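You operate a simulated robot arm through the tools that you are given. There is no shell and no other tool.

You run a simulated robot arm. Do the job below in one go: nothing can be reset, and whatever is moved stays where it is left.

## Task
Swap the orange box in the tower drawer for the black box in chest drawer 2.
Fine: unlock the chest, shut both drawers afterwards and lock it again. Where these are worked on the way, their far stop is far enough and under half their travel is too little: tower drawer.

It is judged by the outcome, as a careful person would: the job done as asked, and still so three seconds after it is handed in. It fails if anything else is knocked over, pushed out of place, dropped, spilled or broken.

## Robot
A 6-joint arm with a two-finger gripper, fixed in place. Base frame: the origin is on the floor under the middle of its stand, x ahead of it, y to its left, z up. Units: m, degrees, N and s.
With the tool pointing down near the work surface it reaches from about 0.58 to 0.7 m from the base axis. Its first joint turns from -166.0 to 166.0 degrees. Payload 1.66 kg.
The TCP is the grasp point between the finger pads, 0.016 m short of the fingertips. In the tool frame z runs along the fingers and y along their closing line. The gripper opens to 0.111 m; its body begins 0.104 m behind the TCP.
Orientation is that of the tool frame in the base frame, as a unit quaternion [x, y, z, w]. With the fingers straight down and closing along the base's y, the tool's x points along the base's -x, its y along +y and its z along -z.

## Interface
- The arm moves only by the tool nudge_tool. Its argument "series" is a list of rows, each a list of 3 entries, a list of its own where there are three numbers: the shift along the base's x, y, z in mm, then the turn, a rotation vector about the base's x, y, z in degrees, then the gripper command, from -1 (fully open) to 1 (shut), values between in proportion. In form: [[[dx, dy, dz], [ax, ay, az], jaw], ...]. A call has 1 to 20 rows; each row shifts and turns the commanded pose from where the row before left it. Each row takes 0.2 s and may step no farther than 0.05 m and 8.6 degrees from the row before; otherwise, or with a gripper value out of range, the whole call is refused. Where a pose cannot be reached the arm comes as near as it can. A force on the tool above 90 N (or 10 N above the force at the start of the call, whichever is more), or a blocked arm, ends the call early, and 0.2 s more pass. The fingers move at their own pace (about 0.1698 m/s each) and stop on an object; they squeeze with about 32 N. The grip force told is the motor's: it shows also when the fingers shut on nothing. Time passes only in rows, and 0.2 s behind the last, so rows that do not move let the fingers close. It gives the time, the measured TCP pose, the force on the tool (base axes), the opening and the grip force at its end, in the units of the frame above (readings bear some noise), with the torque about the TCP (base axes, N m) and any sound that the robot's microphone picked up.
- Cameras (640 x 400 px; columns grow to the right, rows downward): "scene" is fixed at [0.4052, 0.4938, 1.7554]; the picture's right is [-0.92, 0.40, 0.00], its down [0.12, 0.28, -0.95] and it looks along [-0.38, -0.87, -0.31] (base axes); focal length 362 px, centre (320, 200). "wrist" rides on the gripper at [0.07, 0.013, -0.143] in the tool frame; the picture's right is [-0.19, 0.98, 0.00], its down [-0.87, -0.17, -0.47] and it looks along [-0.46, -0.09, 0.88] (tool axes); focal length 230 px, centre (320, 200). There is no depth. A picture from a camera that has moved, and an enlarged one, comes with that camera's place and axes in the base frame and with its lens. The place of the scene camera against the robot may be out by one fixed shift of up to 0.025 m in any direction.
- camera(camera): a new picture of that camera. No time passes.
- lift_body(by): moves the trunk up (or, below 0, down) by that many m; the arm rides with it, the base frame stays. It gives what a move gives, with no picture.
- zoom(camera, box): a new picture of the part [left, top, right, bottom] of that camera's present view, enlarged. No time passes.
- job_done(): hands the job in; it is judged then, once.

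Nothing tells you positions but the pictures and the camera data. Unless the task says otherwise, let go and move clear before handing in.

The tools are called after "Call:" as a command line: name --argument value ..., lists and objects as JSON in quotes. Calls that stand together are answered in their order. nudge_tool: Moves the arm, as the interface text tells. Its arguments: {"type":"object","properties":{"series":{"type":"array","items":{"type":"array"}}},"required":["series"]} The other tools are called the same way: lift_body (by) moves the trunk up or down; camera (camera) takes a picture; zoom (camera, box) takes an enlarged picture of a part of a camera's view; job_done () hands the job in.

At the start:

```text
time_s: 0.0
tool_pos: [0.1705, -0.3933, 1.582]
ee_rot: [0.0, 1.0, -0.001, 0.0]
ft_force: [0.1, 0.7, -0.6]
moment: [-0.01, -0.02, 0.01]
opening: 0.1109
finger_force: 0.0
trunk travel left (down, up): [-0.5, 0.09]
```

scene: 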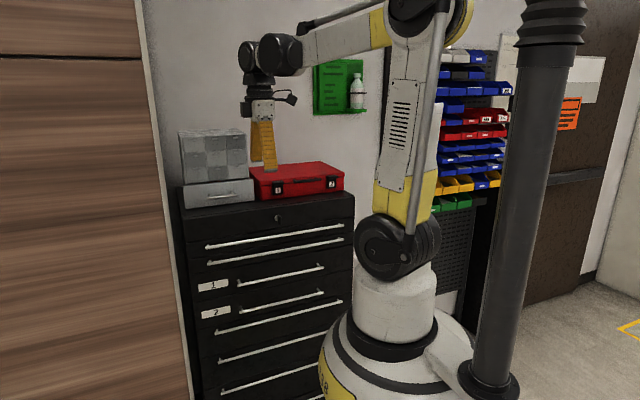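
wrist: 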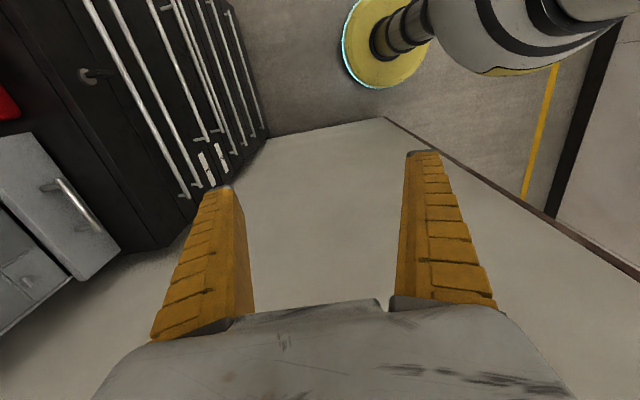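

I see a black tool chest with a lock at its top, drawers labelled 1 and 2, and a small grey drawer tower standing on top beside a red case. I'll look closer before moving.

Call:
zoom --camera "scene" --box '[170, 110, 370, 235]'

Call:
zoom --camera "scene" --box '[170, 190, 370, 315]'

Call:
zoom --camera "scene" --box '[170, 275, 370, 400]'

Call:
zoom --camera "wrist" --box '[0, 0, 280, 175]'

Call:
zoom --camera "wrist" --box '[0, 80, 320, 280]'

```text
3.20 times, centred on (270, 172) of scene
camera zoom: at [0.4052, 0.4938, 1.7554], right [-0.92, 0.4, 0.0], down [0.12, 0.28, -0.95], along [-0.38, -0.87, -0.31], focal length 1159 px, centre (480, 288)
```

zoom: 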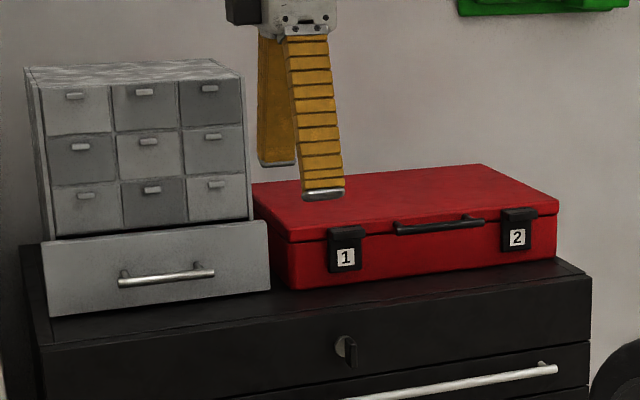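

```text
3.20 times, centred on (270, 252) of scene
camera zoom: at [0.4052, 0.4938, 1.7554], right [-0.92, 0.4, 0.0], down [0.12, 0.28, -0.95], along [-0.38, -0.87, -0.31], focal length 1159 px, centre (480, 32)
```

zoom: 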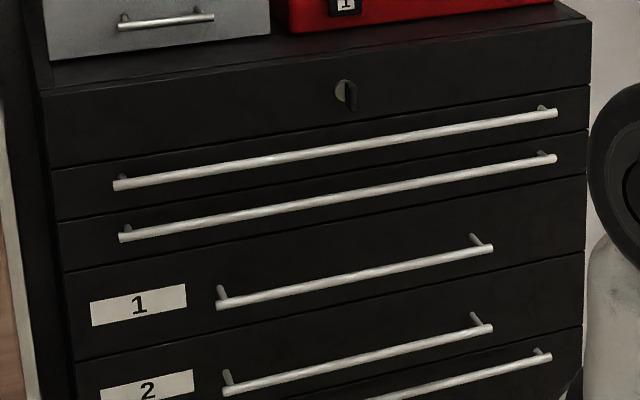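

```text
3.20 times, centred on (270, 338) of scene
camera zoom: at [0.4052, 0.4938, 1.7554], right [-0.92, 0.4, 0.0], down [0.12, 0.28, -0.95], along [-0.38, -0.87, -0.31], focal length 1159 px, centre (480, -240)
```

zoom: 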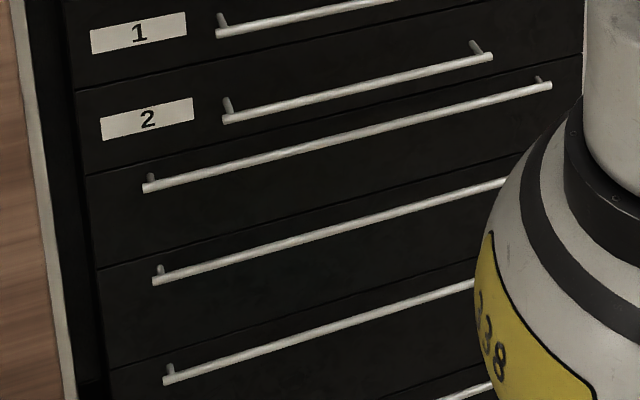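

```text
2.29 times, centred on (140, 88) of wrist
camera zoom: at [0.0998, -0.3803, 1.7257], right [0.19, 0.98, 0.0], down [0.87, -0.17, 0.47], along [0.46, -0.09, -0.88], focal length 526 px, centre (731, 457)
```

zoom: 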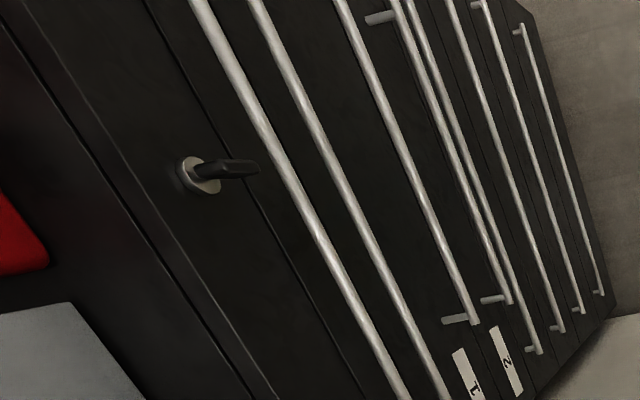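

```text
2.00 times, centred on (160, 180) of wrist
camera zoom: at [0.0998, -0.3803, 1.7257], right [0.19, 0.98, 0.0], down [0.87, -0.17, 0.47], along [0.46, -0.09, -0.88], focal length 460 px, centre (640, 240)
```

zoom: 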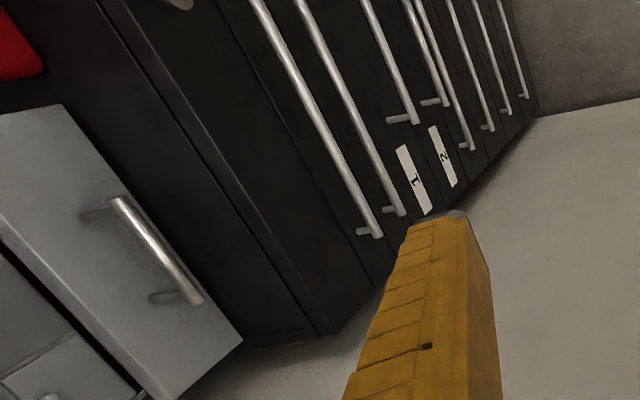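

The lock is a thumb-turn at about (0.02, -0.795, 1.244), in the middle of the chest's top rail. The tower drawer handle is near (0.23, -0.89, 1.33) and drawer 2's handle is near z 0.89. First I turn the tool to point at the chest (-y) while staying well clear of it, then look through the wrist camera.

Call:
nudge_tool --series '[[[-8, -18, -10], [-8.2, 0, 0], -1], [[-8, -18, -10], [-8.2, 0, 0], -1], [[-8, -18, -10], [-8.2, 0, 0], -1], [[-8, -18, -10], [-8.2, 0, 0], -1], [[-8, -18, -10], [-8.2, 0, 0], -1], [[-8, -18, -10], [-8.2, 0, 0], -1], [[-8, -18, -10], [-8.2, 0, 0], -1], [[-8, -18, -10], [-8.2, 0, 0], -1], [[-8, -18, -10], [-8.2, 0, 0], -1], [[-8, -18, -10], [-8.2, 0, 0], -1], [[-8, -18, -10], [-8, 0, 0], -1], [[0, 0, 0], [0, 0, 0], -1]]'

Call:
camera --camera "scene"

Call:
camera --camera "wrist"

```text
time_s: 2.6
tool_pos: [0.0849, -0.5978, 1.4926]
ee_rot: [0.001, 0.715, -0.699, -0.001]
ft_force: [0.2, -0.1, -0.8]
moment: [0.01, 0.04, 0.0]
opening: 0.1107
finger_force: 0.0
out of reach, approached as far as the arm can: row 11
trunk travel left (down, up): [-0.5, 0.09]
```

```text
taken
```

scene: 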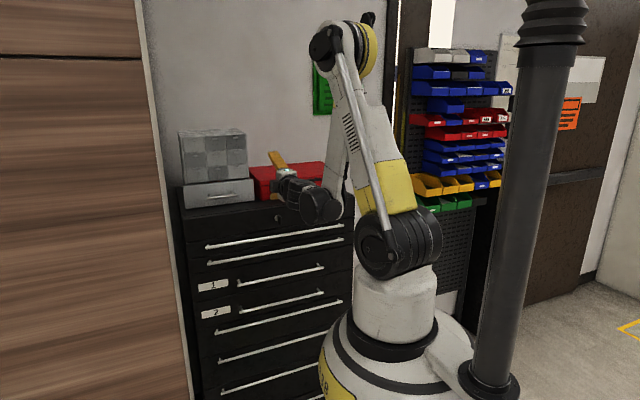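

```text
taken
camera wrist: at [0.0149, -0.454, 1.4834], right [0.19, 0.02, -0.98], down [0.87, 0.47, 0.18], along [0.46, -0.88, 0.07], focal length 230 px, centre (320, 200)
```

wrist: 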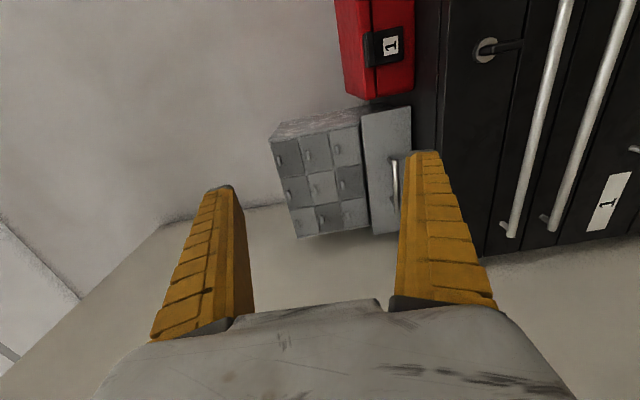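

The tool now points at the chest. I zoom on the lock and the tower drawer to fix their positions before approaching.

Call:
zoom --camera "wrist" --box '[400, 0, 640, 150]'

Call:
zoom --camera "wrist" --box '[260, 90, 440, 250]'

Call:
zoom --camera "scene" --box '[240, 190, 320, 240]'

```text
2.67 times, centred on (520, 75) of wrist
camera zoom: at [0.0149, -0.454, 1.4834], right [0.19, 0.02, -0.98], down [0.87, 0.47, 0.18], along [0.46, -0.88, 0.07], focal length 614 px, centre (-213, 533)
```

zoom: 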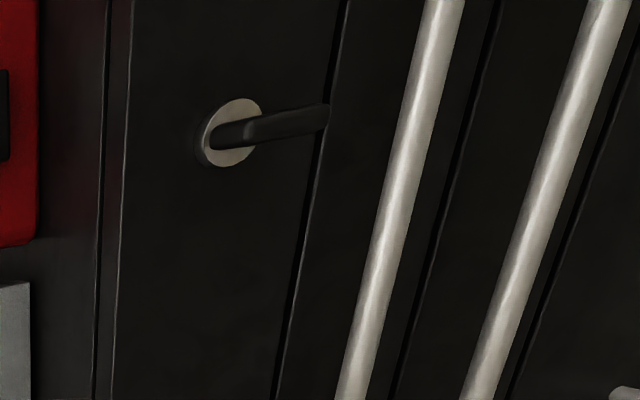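

```text
2.50 times, centred on (350, 170) of wrist
camera zoom: at [0.0149, -0.454, 1.4834], right [0.19, 0.02, -0.98], down [0.87, 0.47, 0.18], along [0.46, -0.88, 0.07], focal length 575 px, centre (245, 275)
```

zoom: 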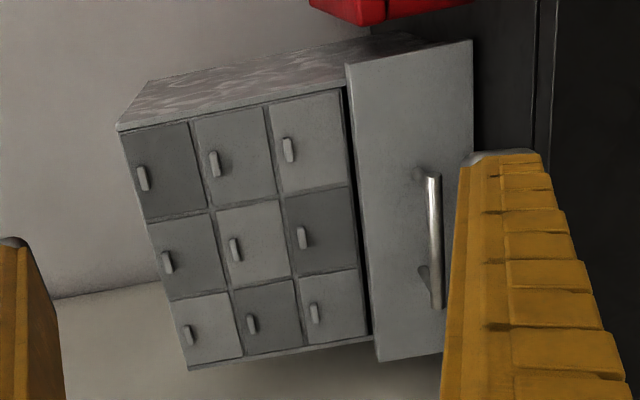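

```text
8.00 times, centred on (280, 215) of scene
camera zoom: at [0.4052, 0.4938, 1.7554], right [-0.92, 0.4, 0.0], down [0.12, 0.28, -0.95], along [-0.38, -0.87, -0.31], focal length 2897 px, centre (640, 80)
```

zoom: 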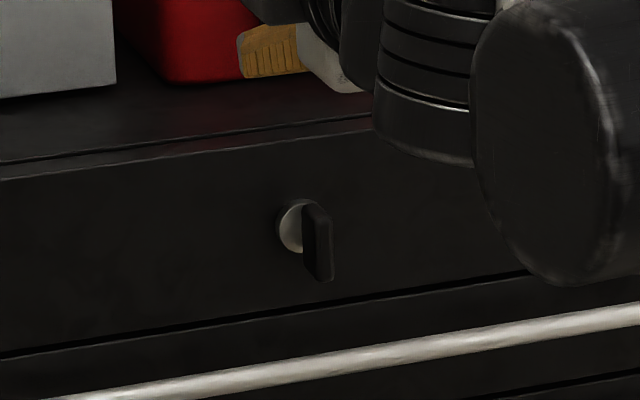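

Triangulating from the two wrist views puts the lock at about (0.024, -0.762, 1.284). The tower handle is at about y -0.836, z 1.370, and the scene camera seems shifted by about 24 mm in z. I lower the trunk to bring the tool to lock height, which is still about 15 cm short of the chest.

Call:
lift_body --by -0.2

```text
time_s: 4.8
tool_pos: [0.0858, -0.5979, 1.2922]
ee_rot: [0.002, 0.715, -0.699, -0.001]
ft_force: [1.0, 0.0, 1.3]
moment: [-0.01, -0.02, 0.0]
opening: 0.1109
finger_force: 0.0
trunk travel left (down, up): [-0.3, 0.29]
```

I roll the tool 90° so the fingers close along x across the lever and the camera sits on top.

Call:
nudge_tool --series '[[[-5, -5, 0], [-1.2, 0, 0], -1], [[-5, -5, 0], [0, 8.2, 0], -1], [[-5, -5, 0], [0, 8.2, 0], -1], [[-5, -5, 0], [0, 8.2, 0], -1], [[-5, -5, 0], [0, 8.2, 0], -1], [[-5, -5, 0], [0, 8.2, 0], -1], [[-5, -5, 0], [0, 8.2, 0], -1], [[-5, -5, 0], [0, 8.2, 0], -1], [[-5, -5, 0], [0, 8.2, 0], -1], [[-5, 0, 0], [0, 8.2, 0], -1], [[-5, 0, 0], [0, 8.2, 0], -1], [[-5, 0, 0], [0, 8.0, 0], -1], [[0, 0, 0], [0, 0, 0], -1]]'

Call:
camera --camera "scene"

Call:
camera --camera "wrist"

```text
time_s: 7.6
tool_pos: [0.0255, -0.6426, 1.2923]
ee_rot: [-0.492, 0.508, -0.507, -0.493]
ft_force: [0.0, 0.0, 0.5]
moment: [0.02, -0.01, 0.03]
opening: 0.1108
finger_force: 0.0
trunk travel left (down, up): [-0.3, 0.29]
```

```text
taken
```

scene: 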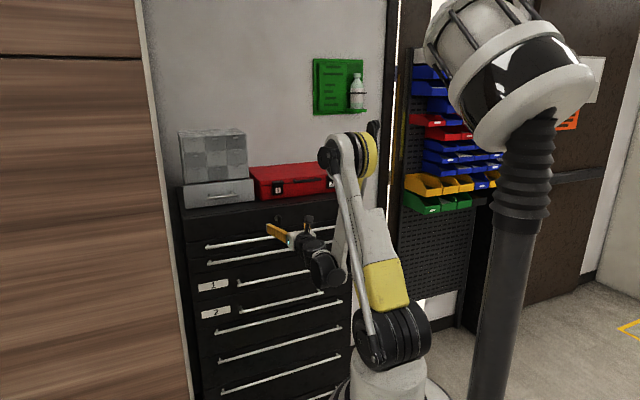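

```text
taken
camera wrist: at [0.0102, -0.5001, 1.3629], right [-0.98, 0.0, -0.22], down [0.2, 0.47, -0.86], along [0.1, -0.88, -0.46], focal length 230 px, centre (320, 200)
```

wrist: 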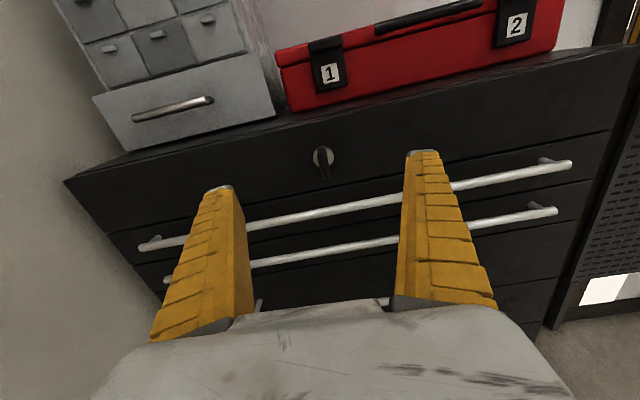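

Call:
zoom --camera "wrist" --box '[280, 130, 376, 190]'

Call:
zoom --camera "scene" --box '[240, 190, 320, 240]'

```text
6.67 times, centred on (328, 160) of wrist
camera zoom: at [0.0102, -0.5001, 1.3629], right [-0.98, 0.0, -0.22], down [0.2, 0.47, -0.86], along [0.1, -0.88, -0.46], focal length 1534 px, centre (267, 467)
```

zoom: 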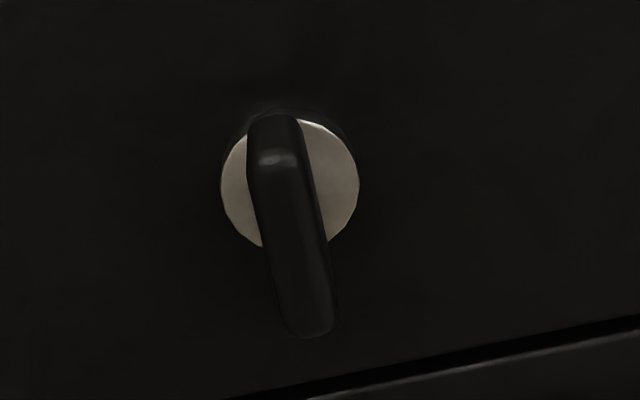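

```text
8.00 times, centred on (280, 215) of scene
camera zoom: at [0.4052, 0.4938, 1.7554], right [-0.92, 0.4, 0.0], down [0.12, 0.28, -0.95], along [-0.38, -0.87, -0.31], focal length 2897 px, centre (640, 80)
```

zoom: 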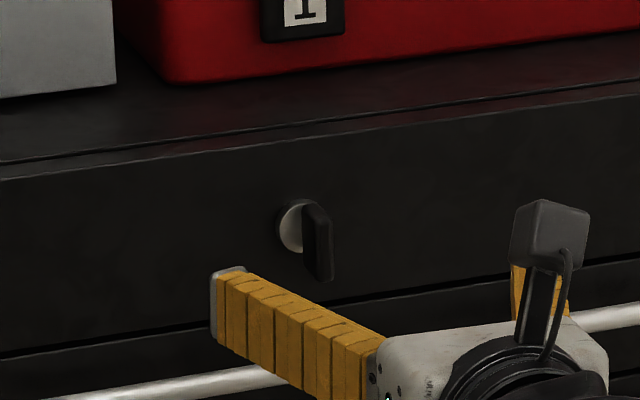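

The lever is a knob about 30 mm long at (0.025, -0.738 to -0.764, 1.262 to 1.292), standing vertical. I approach in two stages, centred on it.

Call:
nudge_tool --series '[[[0, -20, -4], [0, 1.7, 0], -1], [[0, -20, -4], [0, 0, 0], -1], [[-0.7, -20, -5], [0, 0, 0], -0.4], [[0, 0, 0], [0, 0, 0], -0.4]]'

Call:
zoom --camera "wrist" --box '[220, 100, 420, 225]'

```text
time_s: 8.6
tool_pos: [0.0248, -0.7029, 1.2789]
ee_rot: [0.505, -0.493, 0.493, 0.509]
ft_force: [-1.0, 1.4, 0.7]
moment: [0.01, 0.02, 0.01]
opening: 0.0792
finger_force: 1.1
trunk travel left (down, up): [-0.3, 0.29]
```

```text
3.20 times, centred on (320, 162) of wrist
camera zoom: at [0.0127, -0.56, 1.3503], right [-0.99, 0.0, -0.16], down [0.14, 0.47, -0.87], along [0.07, -0.88, -0.46], focal length 736 px, centre (320, 320)
```

zoom: 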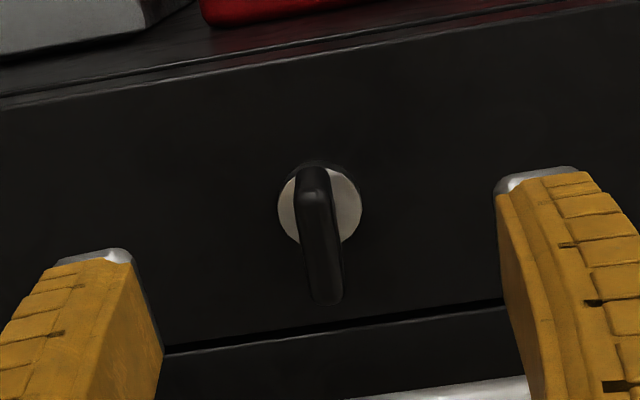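

The lever is centred between the fingers. I move in 35 mm and close on it.

Call:
nudge_tool --series '[[[0, -12, 0], [0, -0.8, 0], -0.4], [[0, -12, 0], [0, -0.8, 0], -0.4], [[0, -11, 0], [0, 0, 0], -0.4], [[0, 0, 0], [0, 0, 0], -0.4]]'

Call:
zoom --camera "wrist" --box '[220, 100, 420, 225]'

```text
time_s: 9.6
tool_pos: [0.0244, -0.7392, 1.2794]
ee_rot: [0.498, -0.5, 0.499, 0.502]
ft_force: [0.2, -0.1, 0.0]
moment: [0.02, 0.01, -0.03]
opening: 0.0789
finger_force: 0.5
trunk travel left (down, up): [-0.3, 0.29]
```

```text
3.20 times, centred on (320, 162) of wrist
camera zoom: at [0.0104, -0.5951, 1.3498], right [-0.98, 0.0, -0.19], down [0.17, 0.47, -0.87], along [0.09, -0.88, -0.46], focal length 736 px, centre (320, 320)
```

zoom: 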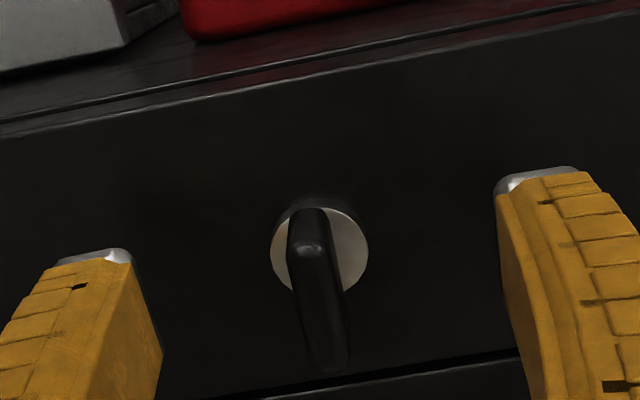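

Call:
nudge_tool --series '[[[0, 0, 0], [0, 0, 0], 0.3], [[0, 0, 0], [0, 0, 0], 1], [[0, 0, 0], [0, 0, 0], 1], [[0, 0, 0], [0, 0, 0], 1]]'

Call:
zoom --camera "wrist" --box '[220, 100, 420, 225]'

```text
time_s: 10.6
tool_pos: [0.025, -0.7377, 1.2801]
ee_rot: [0.499, -0.499, 0.5, 0.502]
ft_force: [5.3, 7.1, -7.8]
moment: [0.05, 0.0, 0.06]
opening: 0.0063
finger_force: 33.8
trunk travel left (down, up): [-0.3, 0.29]
```

```text
3.20 times, centred on (320, 162) of wrist
camera zoom: at [0.0113, -0.5946, 1.3498], right [-0.98, 0.0, -0.19], down [0.17, 0.47, -0.87], along [0.09, -0.88, -0.46], focal length 736 px, centre (320, 320)
```

zoom: 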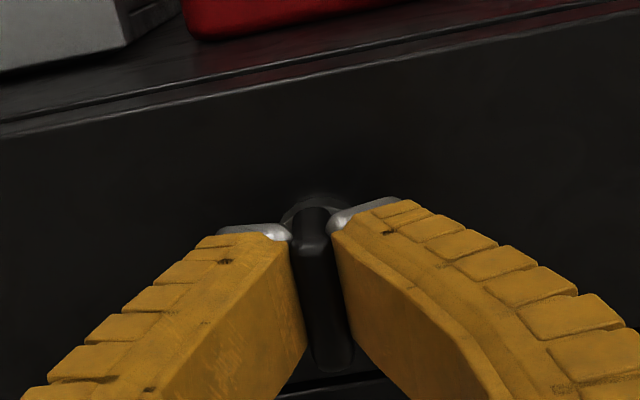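

I have the lever gripped (opening 6 mm). I try a small turn one way and read the torque.

Call:
nudge_tool --series '[[[0, 0, 0], [0, -4, 0], 1], [[0, 0, 0], [0, -4, 0], 1], [[0, 0, 0], [0, -4, 0], 1], [[0, 0, 0], [0, 0, 0], 1]]'

Call:
zoom --camera "scene" --box '[240, 190, 320, 240]'

```text
time_s: 11.6
tool_pos: [0.0252, -0.7379, 1.2786]
ee_rot: [-0.443, 0.55, -0.549, -0.447]
ft_force: [1.8, 6.7, -7.8]
moment: [0.03, -0.01, -0.02]
opening: 0.0068
finger_force: 33.6
trunk travel left (down, up): [-0.3, 0.29]
```

```text
8.00 times, centred on (280, 215) of scene
camera zoom: at [0.4052, 0.4938, 1.7554], right [-0.92, 0.4, 0.0], down [0.12, 0.28, -0.95], along [-0.38, -0.87, -0.31], focal length 2897 px, centre (640, 80)
```

zoom: 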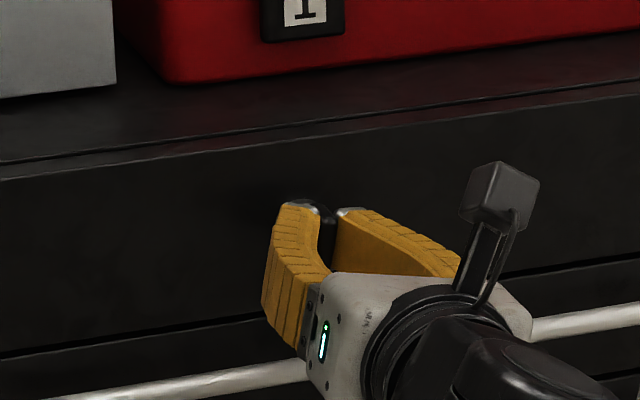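

It turns freely this way. I keep turning.

Call:
nudge_tool --series '[[[0, 0, 0], [0, -8, 0], 1], [[0, 0, 0], [0, -8, 0], 1], [[0, 0, 0], [0, -8, 0], 1], [[0, 0, 0], [0, -8, 0], 1], [[0, 0, 0], [0, 0, 0], 1]]'

Call:
zoom --camera "wrist" --box '[220, 100, 420, 225]'

```text
time_s: 12.8
tool_pos: [0.0219, -0.7379, 1.2782]
ee_rot: [-0.274, 0.652, -0.65, -0.278]
ft_force: [-10.6, 9.1, -19.5]
moment: [-0.08, 0.06, -0.23]
opening: 0.0073
finger_force: 33.8
trunk travel left (down, up): [-0.3, 0.29]
```

```text
3.20 times, centred on (320, 162) of wrist
camera zoom: at [-0.0355, -0.595, 1.3203], right [-0.57, 0.0, -0.82], down [0.73, 0.47, -0.51], along [0.38, -0.88, -0.27], focal length 736 px, centre (320, 320)
```

zoom: 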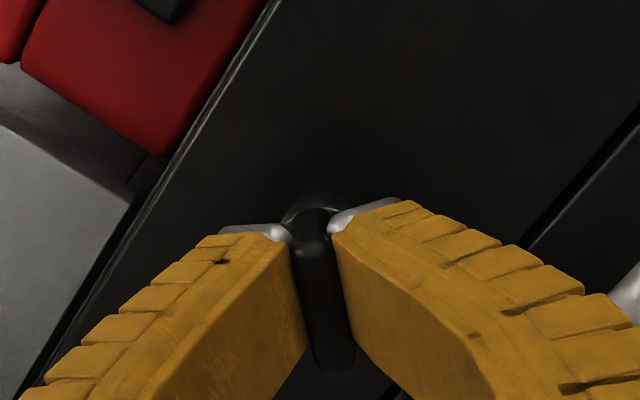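

The lever is turning with the fingers at about 44°. I continue with small corrections to follow the pivot.

Call:
nudge_tool --series '[[[-1, 0, -0.5], [0, -8, 0], 1], [[-0.5, 0, -0.5], [0, -8, 0], 1], [[0, 0, 0], [0, -7, 0], 1], [[0, 0, 0], [0, 0, 0], 1]]'

```text
time_s: 13.8
tool_pos: [0.0227, -0.7382, 1.2768]
ee_rot: [-0.138, 0.693, -0.692, -0.143]
ft_force: [-12.0, 10.6, -28.4]
moment: [0.12, 0.14, -0.12]
opening: 0.0085
finger_force: 34.0
trunk travel left (down, up): [-0.3, 0.29]
```

Call:
nudge_tool --series '[[[-0.5, 0, -1], [0, -8, 0], 1], [[0, 0, -0.5], [0, -8, 0], 1], [[0, 0, 0], [0, -6, 0], 1], [[0, 0, 0], [0, 0, 0], 1]]'

Call:
camera --camera "wrist"

Call:
zoom --camera "scene" --box '[240, 190, 320, 240]'

```text
time_s: 14.8
tool_pos: [0.0215, -0.7385, 1.2758]
ee_rot: [-0.006, 0.709, -0.705, -0.007]
ft_force: [-12.8, 10.5, -32.5]
moment: [0.16, 0.17, 0.32]
opening: 0.0089
finger_force: 34.0
trunk travel left (down, up): [-0.3, 0.29]
```

```text
taken
camera wrist: at [-0.0495, -0.5963, 1.2652], right [0.17, 0.0, -0.98], down [0.87, 0.47, 0.15], along [0.46, -0.88, 0.08], focal length 230 px, centre (320, 200)
```

wrist: 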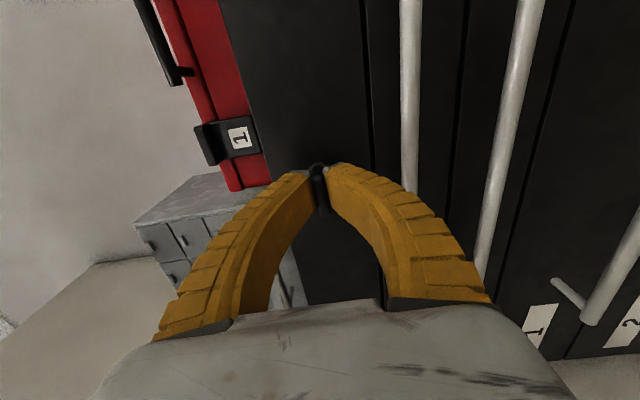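

```text
8.00 times, centred on (280, 215) of scene
camera zoom: at [0.4052, 0.4938, 1.7554], right [-0.92, 0.4, 0.0], down [0.12, 0.28, -0.95], along [-0.38, -0.87, -0.31], focal length 2897 px, centre (640, 80)
```

zoom: 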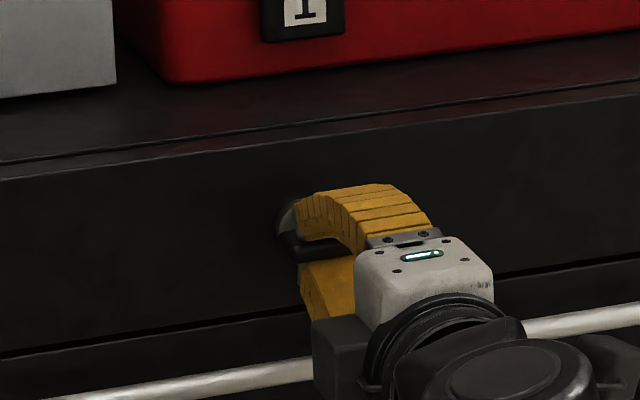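

It has turned about 89° with no click reported. I test for an end stop with a little more turn.

Call:
nudge_tool --series '[[[0, 0, -0.5], [0, -4, 0], 1], [[0, 0, 0], [0, -4, 0], 1], [[0, 0, 0], [0, 0, 0], 1]]'

Call:
zoom --camera "wrist" --box '[260, 130, 380, 230]'

```text
time_s: 15.6
tool_pos: [0.0211, -0.7397, 1.2744]
ee_rot: [0.045, 0.707, -0.705, 0.042]
ft_force: [-12.4, 11.1, -32.4]
moment: [0.17, 0.66, 0.05]
opening: 0.0104
finger_force: 33.9
trunk travel left (down, up): [-0.3, 0.29]
```

```text
4.00 times, centred on (320, 180) of wrist
camera zoom: at [-0.0475, -0.5962, 1.2554], right [0.31, 0.0, -0.95], down [0.84, 0.47, 0.27], along [0.45, -0.88, 0.14], focal length 920 px, centre (320, 280)
```

zoom: 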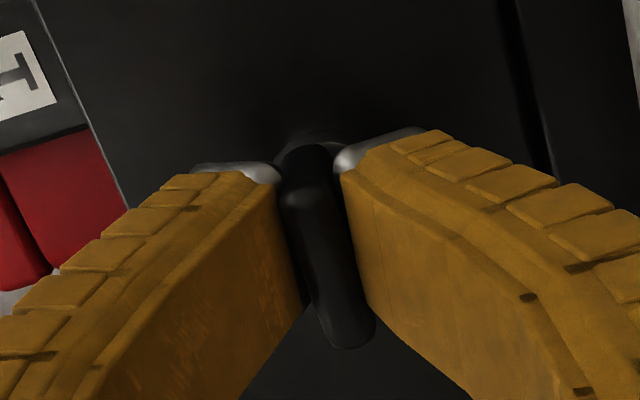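

The torque rises sharply at about 90°, which is the end stop, so the lock should now be open. I ease back, release and retreat straight out.

Call:
nudge_tool --series '[[[0, 0, 0], [0, 7, 0], 1], [[0, 0, 0], [0, 0, 0], 0.6], [[0, 0, 0], [0, 0, 0], 0.4], [[0, 5, 0], [0, 0, 0], 0.4], [[0, 25, 0], [0, 0, 0], 0.4], [[0, 30, 0], [0, 0, 0], 0.4], [[0, 30, 0], [0, 0, 0], 0], [[0, 0, 0], [0, 0, 0], 0]]'

Call:
camera --camera "wrist"

Call:
zoom --camera "scene" --box '[240, 190, 320, 240]'

```text
time_s: 17.4
tool_pos: [0.0226, -0.6488, 1.2751]
ee_rot: [0.001, 0.708, -0.706, -0.002]
ft_force: [0.4, 0.9, 0.3]
moment: [-0.05, -0.02, 0.03]
opening: 0.0574
finger_force: 1.7
trunk travel left (down, up): [-0.3, 0.29]
```

```text
taken
camera wrist: at [-0.0478, -0.5051, 1.2644], right [0.19, 0.0, -0.98], down [0.87, 0.47, 0.17], along [0.46, -0.88, 0.09], focal length 230 px, centre (320, 200)
```

wrist: 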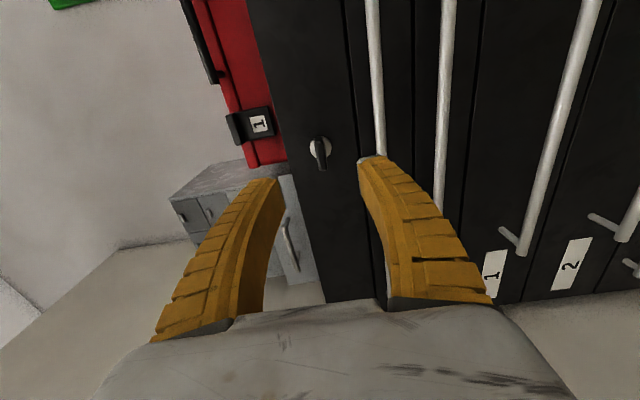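

```text
8.00 times, centred on (280, 215) of scene
camera zoom: at [0.4052, 0.4938, 1.7554], right [-0.92, 0.4, 0.0], down [0.12, 0.28, -0.95], along [-0.38, -0.87, -0.31], focal length 2897 px, centre (640, 80)
```

zoom: 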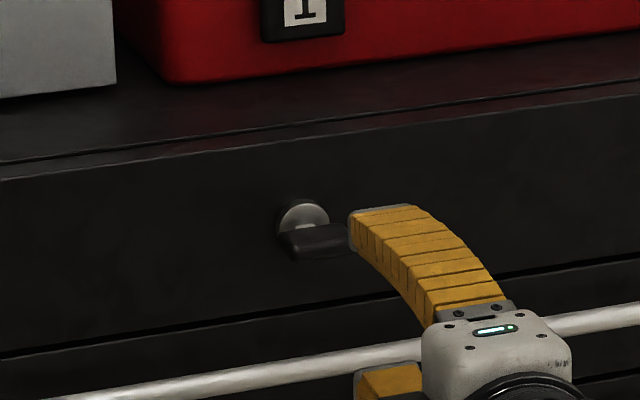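

The lever is now horizontal. Next is the tower drawer. I raise the trunk, pitch the tool about 40° downward and line up in front of its handle, because a level gripper would foul the chest top.

Call:
lift_body --by 0.1

Call:
nudge_tool --series '[[[24, -2, 6], [5, 0, 0], -0.2], [[24, -2, 6], [5, 0, 0], -0.2], [[24, -2, 6], [5, 0, 0], -0.2], [[24, -2, 6], [5, 0, 0], -0.2], [[24, -2, 6], [5, 0, 0], -0.2], [[24, -2, 6], [5, 0, 0], -0.2], [[24, -2, 6], [5, 0, 0], -0.2], [[26, -2, 6], [5, 0, 0], -0.2], [[0, 0, 0], [0, 0, 0], -0.2]]'

Call:
camera --camera "wrist"

Call:
camera --camera "scene"

```text
time_s: 18.7
tool_pos: [0.0226, -0.6483, 1.3752]
ee_rot: [0.001, 0.709, -0.706, -0.002]
ft_force: [-0.1, -0.5, -0.2]
moment: [-0.03, -0.01, -0.03]
opening: 0.0576
finger_force: 1.3
trunk travel left (down, up): [-0.4, 0.19]
```

```text
time_s: 20.7
tool_pos: [-0.0089, -0.6547, 1.4216]
ee_rot: [-0.017, 0.89, -0.454, 0.031]
ft_force: [1.1, -0.1, 1.2]
moment: [0.03, -0.01, -0.03]
opening: 0.0684
finger_force: 1.5
out of reach, approached as far as the arm can: row 1, 2, 3, 4, 5, 6, 7, 8
trunk travel left (down, up): [-0.4, 0.19]
```

```text
taken
camera wrist: at [-0.0893, -0.5343, 1.4931], right [0.19, 0.59, -0.79], down [0.83, 0.33, 0.45], along [0.52, -0.74, -0.43], focal length 230 px, centre (320, 200)
```

wrist: 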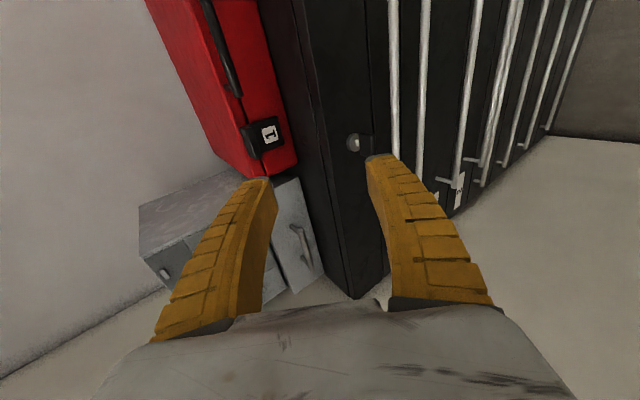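

```text
taken
```

scene: 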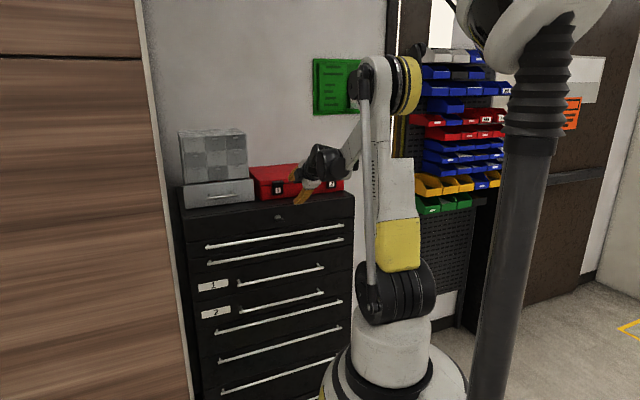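

The arm hit a wrist joint limit moving toward +x in this roll, so nothing was reached. I'll roll the gripper back through "camera on top" toward the other side, which is the same grip mirrored, while clear of everything.

Call:
nudge_tool --series '[[[0, 5, 5], [-0.6, 6.9, 5.0], -0.2], [[0, 0, 5], [-0.6, 6.9, 5.0], -0.2], [[0, 0, 0], [-0.6, 6.9, 5.0], -0.2], [[0, 0, 0], [-0.6, 6.9, 5.0], -0.2], [[0, 0, 0], [-0.6, 6.9, 5.0], -0.2], [[0, 0, 0], [-0.6, 6.9, 5.0], -0.2], [[0, 0, 0], [-0.6, 6.9, 5.0], -0.2], [[0, 0, 0], [-0.6, 6.9, 5.0], -0.2], [[0, 0, 0], [-0.6, 6.9, 5.0], -0.2], [[0, 0, 0], [-0.6, 6.9, 5.0], -0.2], [[0, 0, 0], [0, 0, 0], -0.2]]'

Call:
camera --camera "wrist"

```text
time_s: 23.1
tool_pos: [-0.0092, -0.649, 1.4312]
ee_rot: [-0.616, 0.642, -0.356, -0.286]
ft_force: [1.1, -0.4, 0.8]
moment: [0.01, 0.0, 0.03]
opening: 0.0685
finger_force: 1.1
trunk travel left (down, up): [-0.4, 0.19]
```

```text
taken
camera wrist: at [-0.0391, -0.5746, 1.571], right [-0.96, 0.1, -0.25], down [0.2, 0.89, -0.4], along [0.19, -0.44, -0.88], focal length 230 px, centre (320, 200)
```

wrist: 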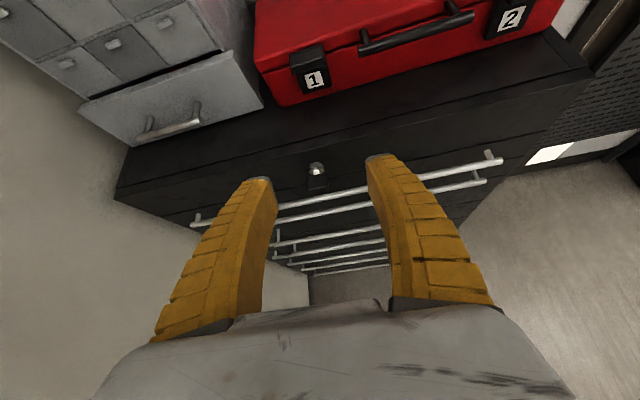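

Call:
zoom --camera "wrist" --box '[70, 40, 280, 171]'

```text
3.05 times, centred on (175, 106) of wrist
camera zoom: at [-0.0391, -0.5746, 1.571], right [-0.96, 0.1, -0.25], down [0.2, 0.89, -0.4], along [0.19, -0.44, -0.88], focal length 701 px, centre (762, 488)
```

zoom: 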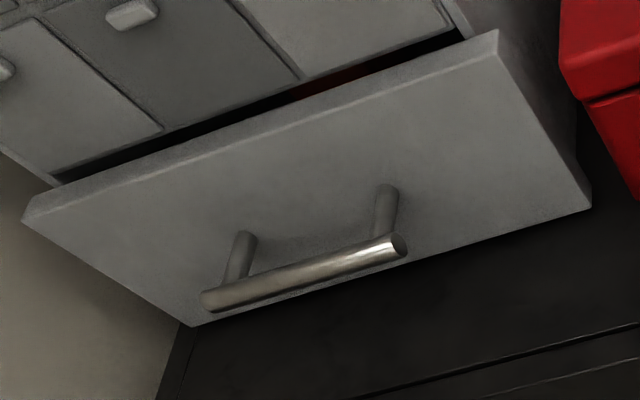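

The tower handle triangulates to x 0.169–0.280, y ≈ -0.845, z ≈ 1.368. I finish the roll (camera to +x) while moving over to x ≈ 0.22, still 17 cm in front of the handle.

Call:
nudge_tool --series '[[[0, 0, 2], [-0.6, 6.9, 4.97], -0.2], [[10, 0, 2], [-0.6, 6.9, 4.97], -0.2], [[20, 0, 2], [-0.6, 6.9, 4.97], -0.2], [[25, 0, 2], [-0.6, 6.9, 4.97], -0.2], [[25, 0, 2], [-0.6, 6.9, 4.97], -0.2], [[25, 0, 2], [-0.6, 6.9, 4.97], -0.2], [[25, 0, 2], [-0.6, 6.9, 4.97], -0.2], [[25, 0, 2], [-0.6, 6.9, 4.97], -0.2], [[25, 0, 2], [-0.6, 6.9, 4.97], -0.2], [[25, 0, 2], [-0.6, 6.9, 4.97], -0.2], [[25, 0, 0], [-0.6, 6.9, 4.97], -0.2], [[0, 0, 0], [0, 0, 0], -0.2]]'

Call:
camera --camera "wrist"

Call:
camera --camera "scene"

```text
time_s: 25.7
tool_pos: [0.0194, -0.6342, 1.4517]
ee_rot: [0.887, 0.019, 0.049, 0.459]
ft_force: [-0.1, -0.6, -0.7]
moment: [0.0, -0.05, 0.02]
opening: 0.0682
finger_force: 1.3
out of reach, approached as far as the arm can: row 3, 4, 5, 6, 7, 8, 9, 10, 11
trunk travel left (down, up): [-0.4, 0.19]
```

```text
taken
camera wrist: at [0.074, -0.5214, 1.5508], right [-0.2, -0.58, 0.79], down [-0.91, 0.41, 0.08], along [-0.37, -0.7, -0.61], focal length 230 px, centre (320, 200)
```

wrist: 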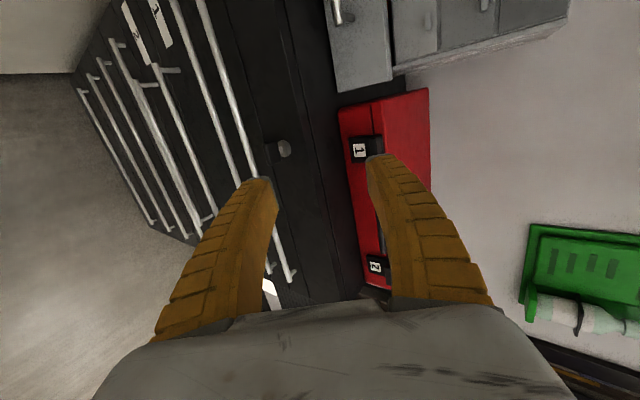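

```text
taken
```

scene: 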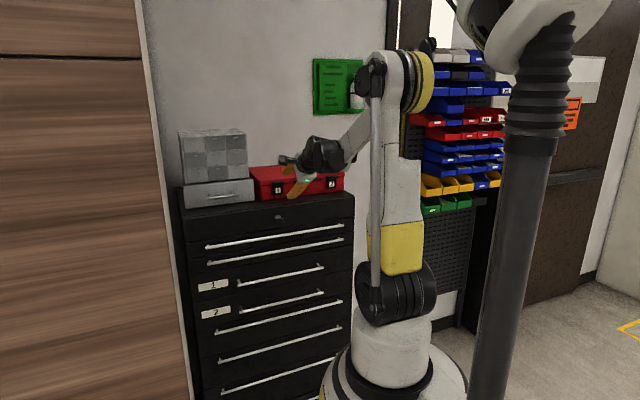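

Sideways motion stalls while the tool's yaw stays fixed, probably because the wrist is near a singularity. I test a pure swing about the base axis, with position and yaw turning together, in small steps.

Call:
nudge_tool --series '[[[16, 1, 0], [0, 0, 1.5], -0.2], [[16, 1, 0], [0, 0, 1.5], -0.2], [[16, 2, 0], [0, 0, 1.5], -0.2], [[16, 2, 0], [0, 0, 1.5], -0.2], [[0, 0, 0], [0, 0, 0], -0.2]]'

```text
time_s: 26.9
tool_pos: [0.0662, -0.6263, 1.4529]
ee_rot: [0.887, 0.059, 0.061, 0.453]
ft_force: [0.2, -0.2, 0.4]
moment: [0.02, 0.03, -0.02]
opening: 0.0686
finger_force: 1.3
out of reach, approached as far as the arm can: row 1, 2
trunk travel left (down, up): [-0.4, 0.19]
```

The swing works. I continue until the tool is aimed at the tower handle.

Call:
nudge_tool --series '[[[19.7, 2.4, 0], [0, 0, 1.5], -0.2], [[19.6, 3.0, 0], [0, 0, 1.5], -0.2], [[19.5, 3.6, 0], [0, 0, 1.5], -0.2], [[19.4, 4.2, 0], [0, 0, 1.5], -0.2], [[19.2, 4.8, 0], [0, 0, 1.5], -0.2], [[0, 0, 0], [0, 0, 0], -0.2]]'

Call:
camera --camera "wrist"

```text
time_s: 28.3
tool_pos: [0.15, -0.6112, 1.451]
ee_rot: [0.881, 0.117, 0.092, 0.449]
ft_force: [0.6, -0.5, -0.4]
moment: [-0.01, -0.02, -0.01]
opening: 0.0683
finger_force: 1.6
out of reach, approached as far as the arm can: row 2, 4
trunk travel left (down, up): [-0.4, 0.19]
```

```text
taken
camera wrist: at [0.1792, -0.4886, 1.5503], right [-0.06, -0.61, 0.79], down [-0.97, 0.21, 0.09], along [-0.22, -0.76, -0.61], focal length 230 px, centre (320, 200)
```

wrist: 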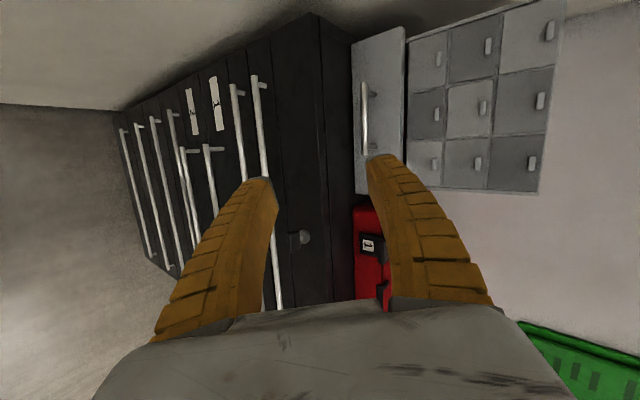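

I'm near wrist alignment (tool axis parallel to the forearm). I pitch the tool steeper, to about 60° down, which moves away from that and suits both the handle and the later box picks.

Call:
nudge_tool --series '[[[2, -8, 4], [4.8, 1.45, 0], -0.2], [[2, -8, 4], [4.8, 1.45, 0], -0.2], [[2, -8, 4], [4.8, 1.45, 0], -0.2], [[2, -8, 4], [4.8, 1.45, 0], -0.2], [[2, -8, 4], [4.8, 1.45, 0], -0.2], [[0, 0, 0], [0, 0, 0], -0.2]]'

Call:
camera --camera "wrist"

Call:
camera --camera "scene"

```text
time_s: 29.7
tool_pos: [0.0817, -0.653, 1.4716]
ee_rot: [0.954, 0.13, 0.09, 0.254]
ft_force: [-0.2, 0.0, -0.1]
moment: [-0.05, 0.0, 0.0]
opening: 0.0681
finger_force: 1.0
out of reach, approached as far as the arm can: row 1, 2, 3, 4, 5
trunk travel left (down, up): [-0.4, 0.19]
```

```text
taken
camera wrist: at [0.115, -0.5786, 1.609], right [0.02, -0.88, 0.48], down [-0.97, 0.1, 0.23], along [-0.25, -0.47, -0.85], focal length 230 px, centre (320, 200)
```

wrist: 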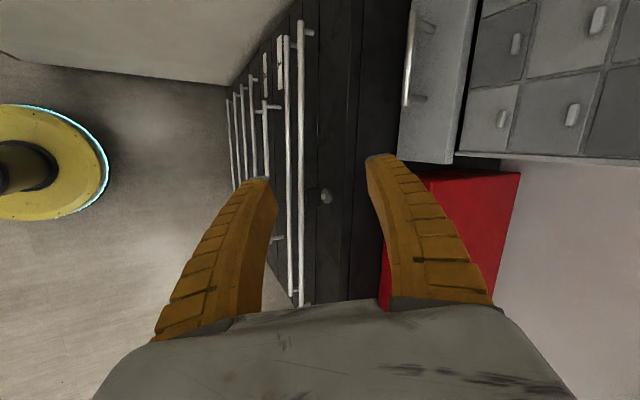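

```text
taken
```

scene: 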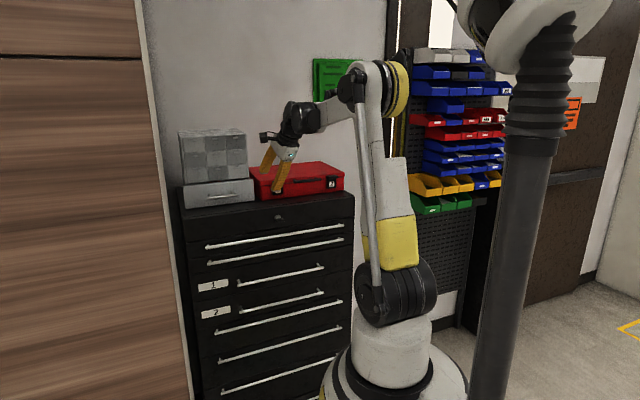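

The arm kept the orientation but lost x again, so some wrist joint is near its limit. I look at the wrist closely to understand its configuration.

Call:
zoom --camera "scene" --box '[240, 40, 440, 240]'

Call:
zoom --camera "scene" --box '[320, 200, 640, 400]'

```text
2.00 times, centred on (340, 140) of scene
camera zoom: at [0.4052, 0.4938, 1.7554], right [-0.92, 0.4, 0.0], down [0.12, 0.28, -0.95], along [-0.38, -0.87, -0.31], focal length 724 px, centre (280, 320)
```

zoom: 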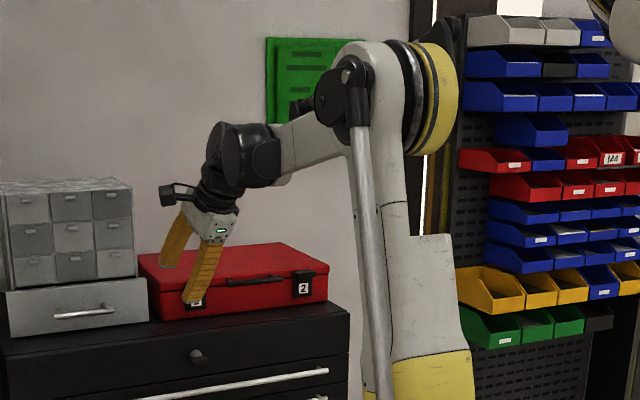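

```text
2.00 times, centred on (480, 300) of scene
camera zoom: at [0.4052, 0.4938, 1.7554], right [-0.92, 0.4, 0.0], down [0.12, 0.28, -0.95], along [-0.38, -0.87, -0.31], focal length 724 px, centre (0, 0)
```

zoom: 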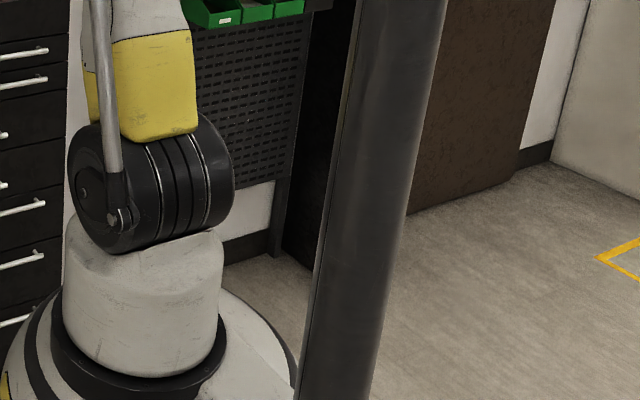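

I think the wrist has flipped onto a poor branch. I back out to a level tool aimed radially, which worked well at the lock, and test there.

Call:
nudge_tool --series '[[[0, 5, 0], [-7.1, -3.6, 0], -0.2], [[0, 5, 0], [-7.1, -3.6, 0], -0.2], [[0, 5, 0], [-7.1, -3.6, 0], -0.2], [[0, 5, 0], [-7.1, -3.6, 0], -0.2], [[0, 0, 0], [-7.1, -3.6, 0], -0.2], [[0, 0, 0], [-7.1, -3.6, 0], -0.2], [[0, 0, 0], [0, 0, 0], -0.2]]'

Call:
zoom --camera "scene" --box '[240, 40, 440, 240]'

```text
time_s: 31.3
tool_pos: [0.081, -0.6337, 1.4707]
ee_rot: [0.768, 0.098, 0.2, 0.601]
ft_force: [0.2, -0.6, -0.2]
moment: [-0.02, 0.0, -0.02]
opening: 0.0684
finger_force: 1.1
trunk travel left (down, up): [-0.4, 0.19]
```

```text
2.00 times, centred on (340, 140) of scene
camera zoom: at [0.4052, 0.4938, 1.7554], right [-0.92, 0.4, 0.0], down [0.12, 0.28, -0.95], along [-0.38, -0.87, -0.31], focal length 724 px, centre (280, 320)
```

zoom: 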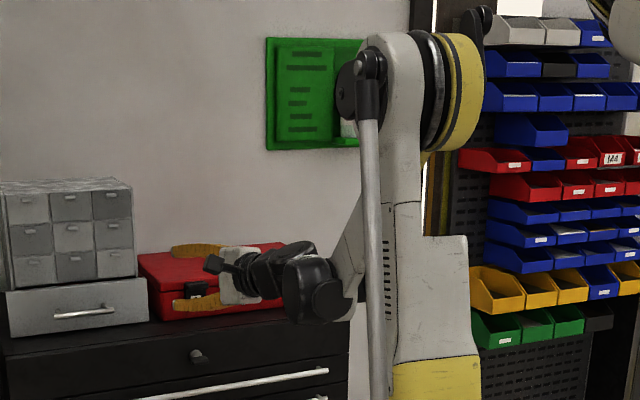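

Call:
nudge_tool --series '[[[0, 0, 0], [0, 0, -4], -0.2], [[0, 0, 0], [0, 0, -4], -0.2], [[0, 0, 0], [0, 0, -4], -0.2], [[0, 0, 0], [0, 0, -4], -0.2], [[0, 0, 0], [0, 0, 0], -0.2]]'

```text
time_s: 32.5
tool_pos: [0.0805, -0.6351, 1.4722]
ee_rot: [0.775, -0.01, 0.115, 0.621]
ft_force: [-0.2, -0.3, -0.2]
moment: [0.02, 0.01, -0.02]
opening: 0.0684
finger_force: 1.2
trunk travel left (down, up): [-0.4, 0.19]
```

Call:
nudge_tool --series '[[[15, 0, 0], [0, 0, 0], -0.2], [[15, 0, 0], [0, 0, 0], -0.2], [[15, 0, 0], [0, 0, 0], -0.2], [[0, 0, 0], [0, 0, 0], -0.2]]'

```text
time_s: 33.5
tool_pos: [0.1227, -0.6342, 1.4724]
ee_rot: [0.774, -0.006, 0.119, 0.621]
ft_force: [-0.1, 0.7, 0.5]
moment: [0.01, -0.02, 0.0]
opening: 0.0684
finger_force: 1.9
out of reach, approached as far as the arm can: row 3
trunk travel left (down, up): [-0.4, 0.19]
```

The wrist only accepts yaw above a bound that grows with downward pitch. I look at the wrist closely once more to judge its configuration.

Call:
zoom --camera "scene" --box '[290, 130, 390, 230]'

Call:
camera --camera "scene"

```text
4.00 times, centred on (340, 180) of scene
camera zoom: at [0.4052, 0.4938, 1.7554], right [-0.92, 0.4, 0.0], down [0.12, 0.28, -0.95], along [-0.38, -0.87, -0.31], focal length 1449 px, centre (240, 280)
```

zoom: 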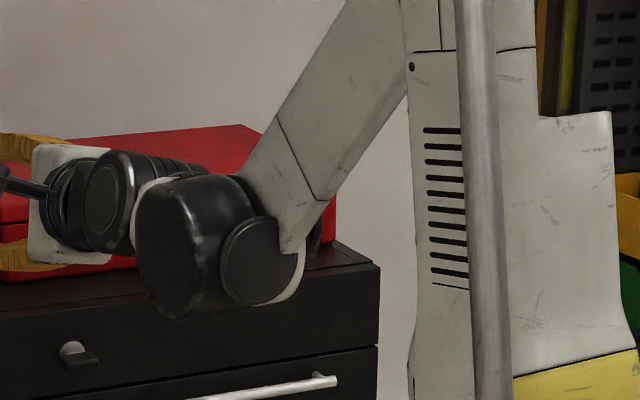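

```text
taken
```

scene: 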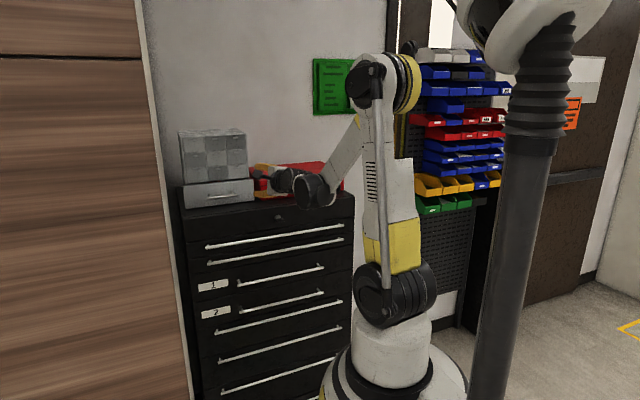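

Call:
nudge_tool --series '[[[0, -20, 0], [0, 0, 0], -0.2], [[0, -20, 0], [0, 0, 0], -0.2], [[0, -20, 0], [0, 0, 0], -0.2], [[10, 0, 0], [0, 0, 0], -0.2], [[10, 0, 0], [0, 0, 0], -0.2], [[0, 0, 0], [0, 0, 0], -0.2]]'

```text
time_s: 34.9
tool_pos: [0.1315, -0.6952, 1.4723]
ee_rot: [0.774, -0.005, 0.12, 0.622]
ft_force: [-0.3, -0.4, 0.1]
moment: [-0.01, 0.0, -0.02]
opening: 0.0684
finger_force: 1.4
out of reach, approached as far as the arm can: row 5
trunk travel left (down, up): [-0.4, 0.19]
```

The constraint is consistent: the tool has to keep some yaw toward +x. That's no problem for gripping a bar, so I set yaw ≈ 27° and pitch ≈ 20° down, narrow the jaws and line up in front of the tower handle.

Call:
nudge_tool --series '[[[0, 0, 0], [0, 0, 4.2], 0], [[0, 0, 0], [0, 0, 4.2], 0.3], [[0, 0, 0], [0, 0, 4.2], 0.53], [[0, 0, 0], [0, 0, 4.2], 0.53], [[5, -5, -5], [3.8, 1.9, 0], 0.53], [[10, -10, -10], [3.8, 1.9, 0], 0.53], [[12, -15, -15], [0, 0, 0], 0.53], [[12, -15, -15], [0, 0, 0], 0.53], [[0, 0, 0], [0, 0, 0], 0.53]]'

Call:
camera --camera "wrist"

Call:
camera --camera "scene"

```text
time_s: 36.9
tool_pos: [0.17, -0.7407, 1.4268]
ee_rot: [0.812, 0.11, 0.185, 0.543]
ft_force: [0.1, 0.4, -0.3]
moment: [-0.01, -0.03, -0.01]
opening: 0.0287
finger_force: 2.4
trunk travel left (down, up): [-0.4, 0.19]
```

```text
taken
camera wrist: at [0.1731, -0.5996, 1.5029], right [-0.19, -0.45, 0.87], down [-0.98, 0.13, -0.15], along [-0.05, -0.88, -0.47], focal length 230 px, centre (320, 200)
```

wrist: 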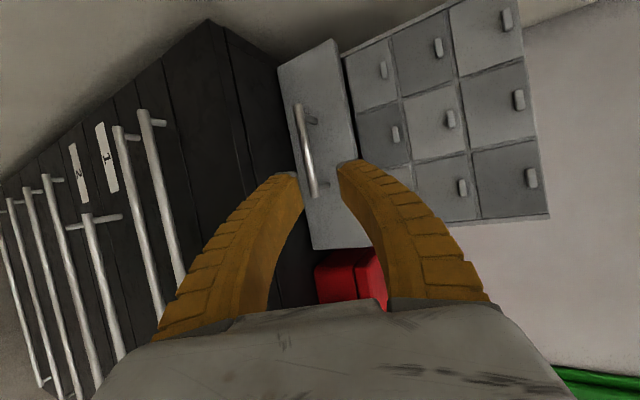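

```text
taken
```

scene: 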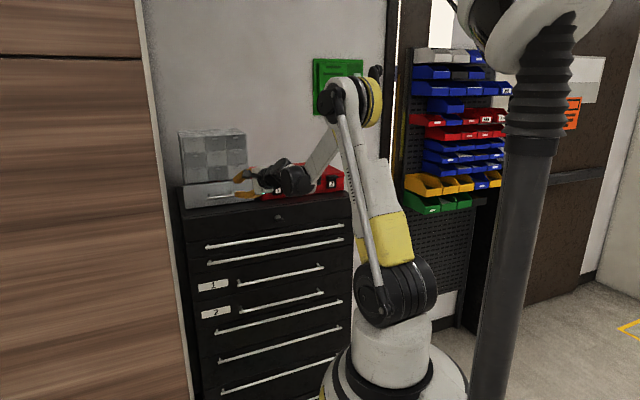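

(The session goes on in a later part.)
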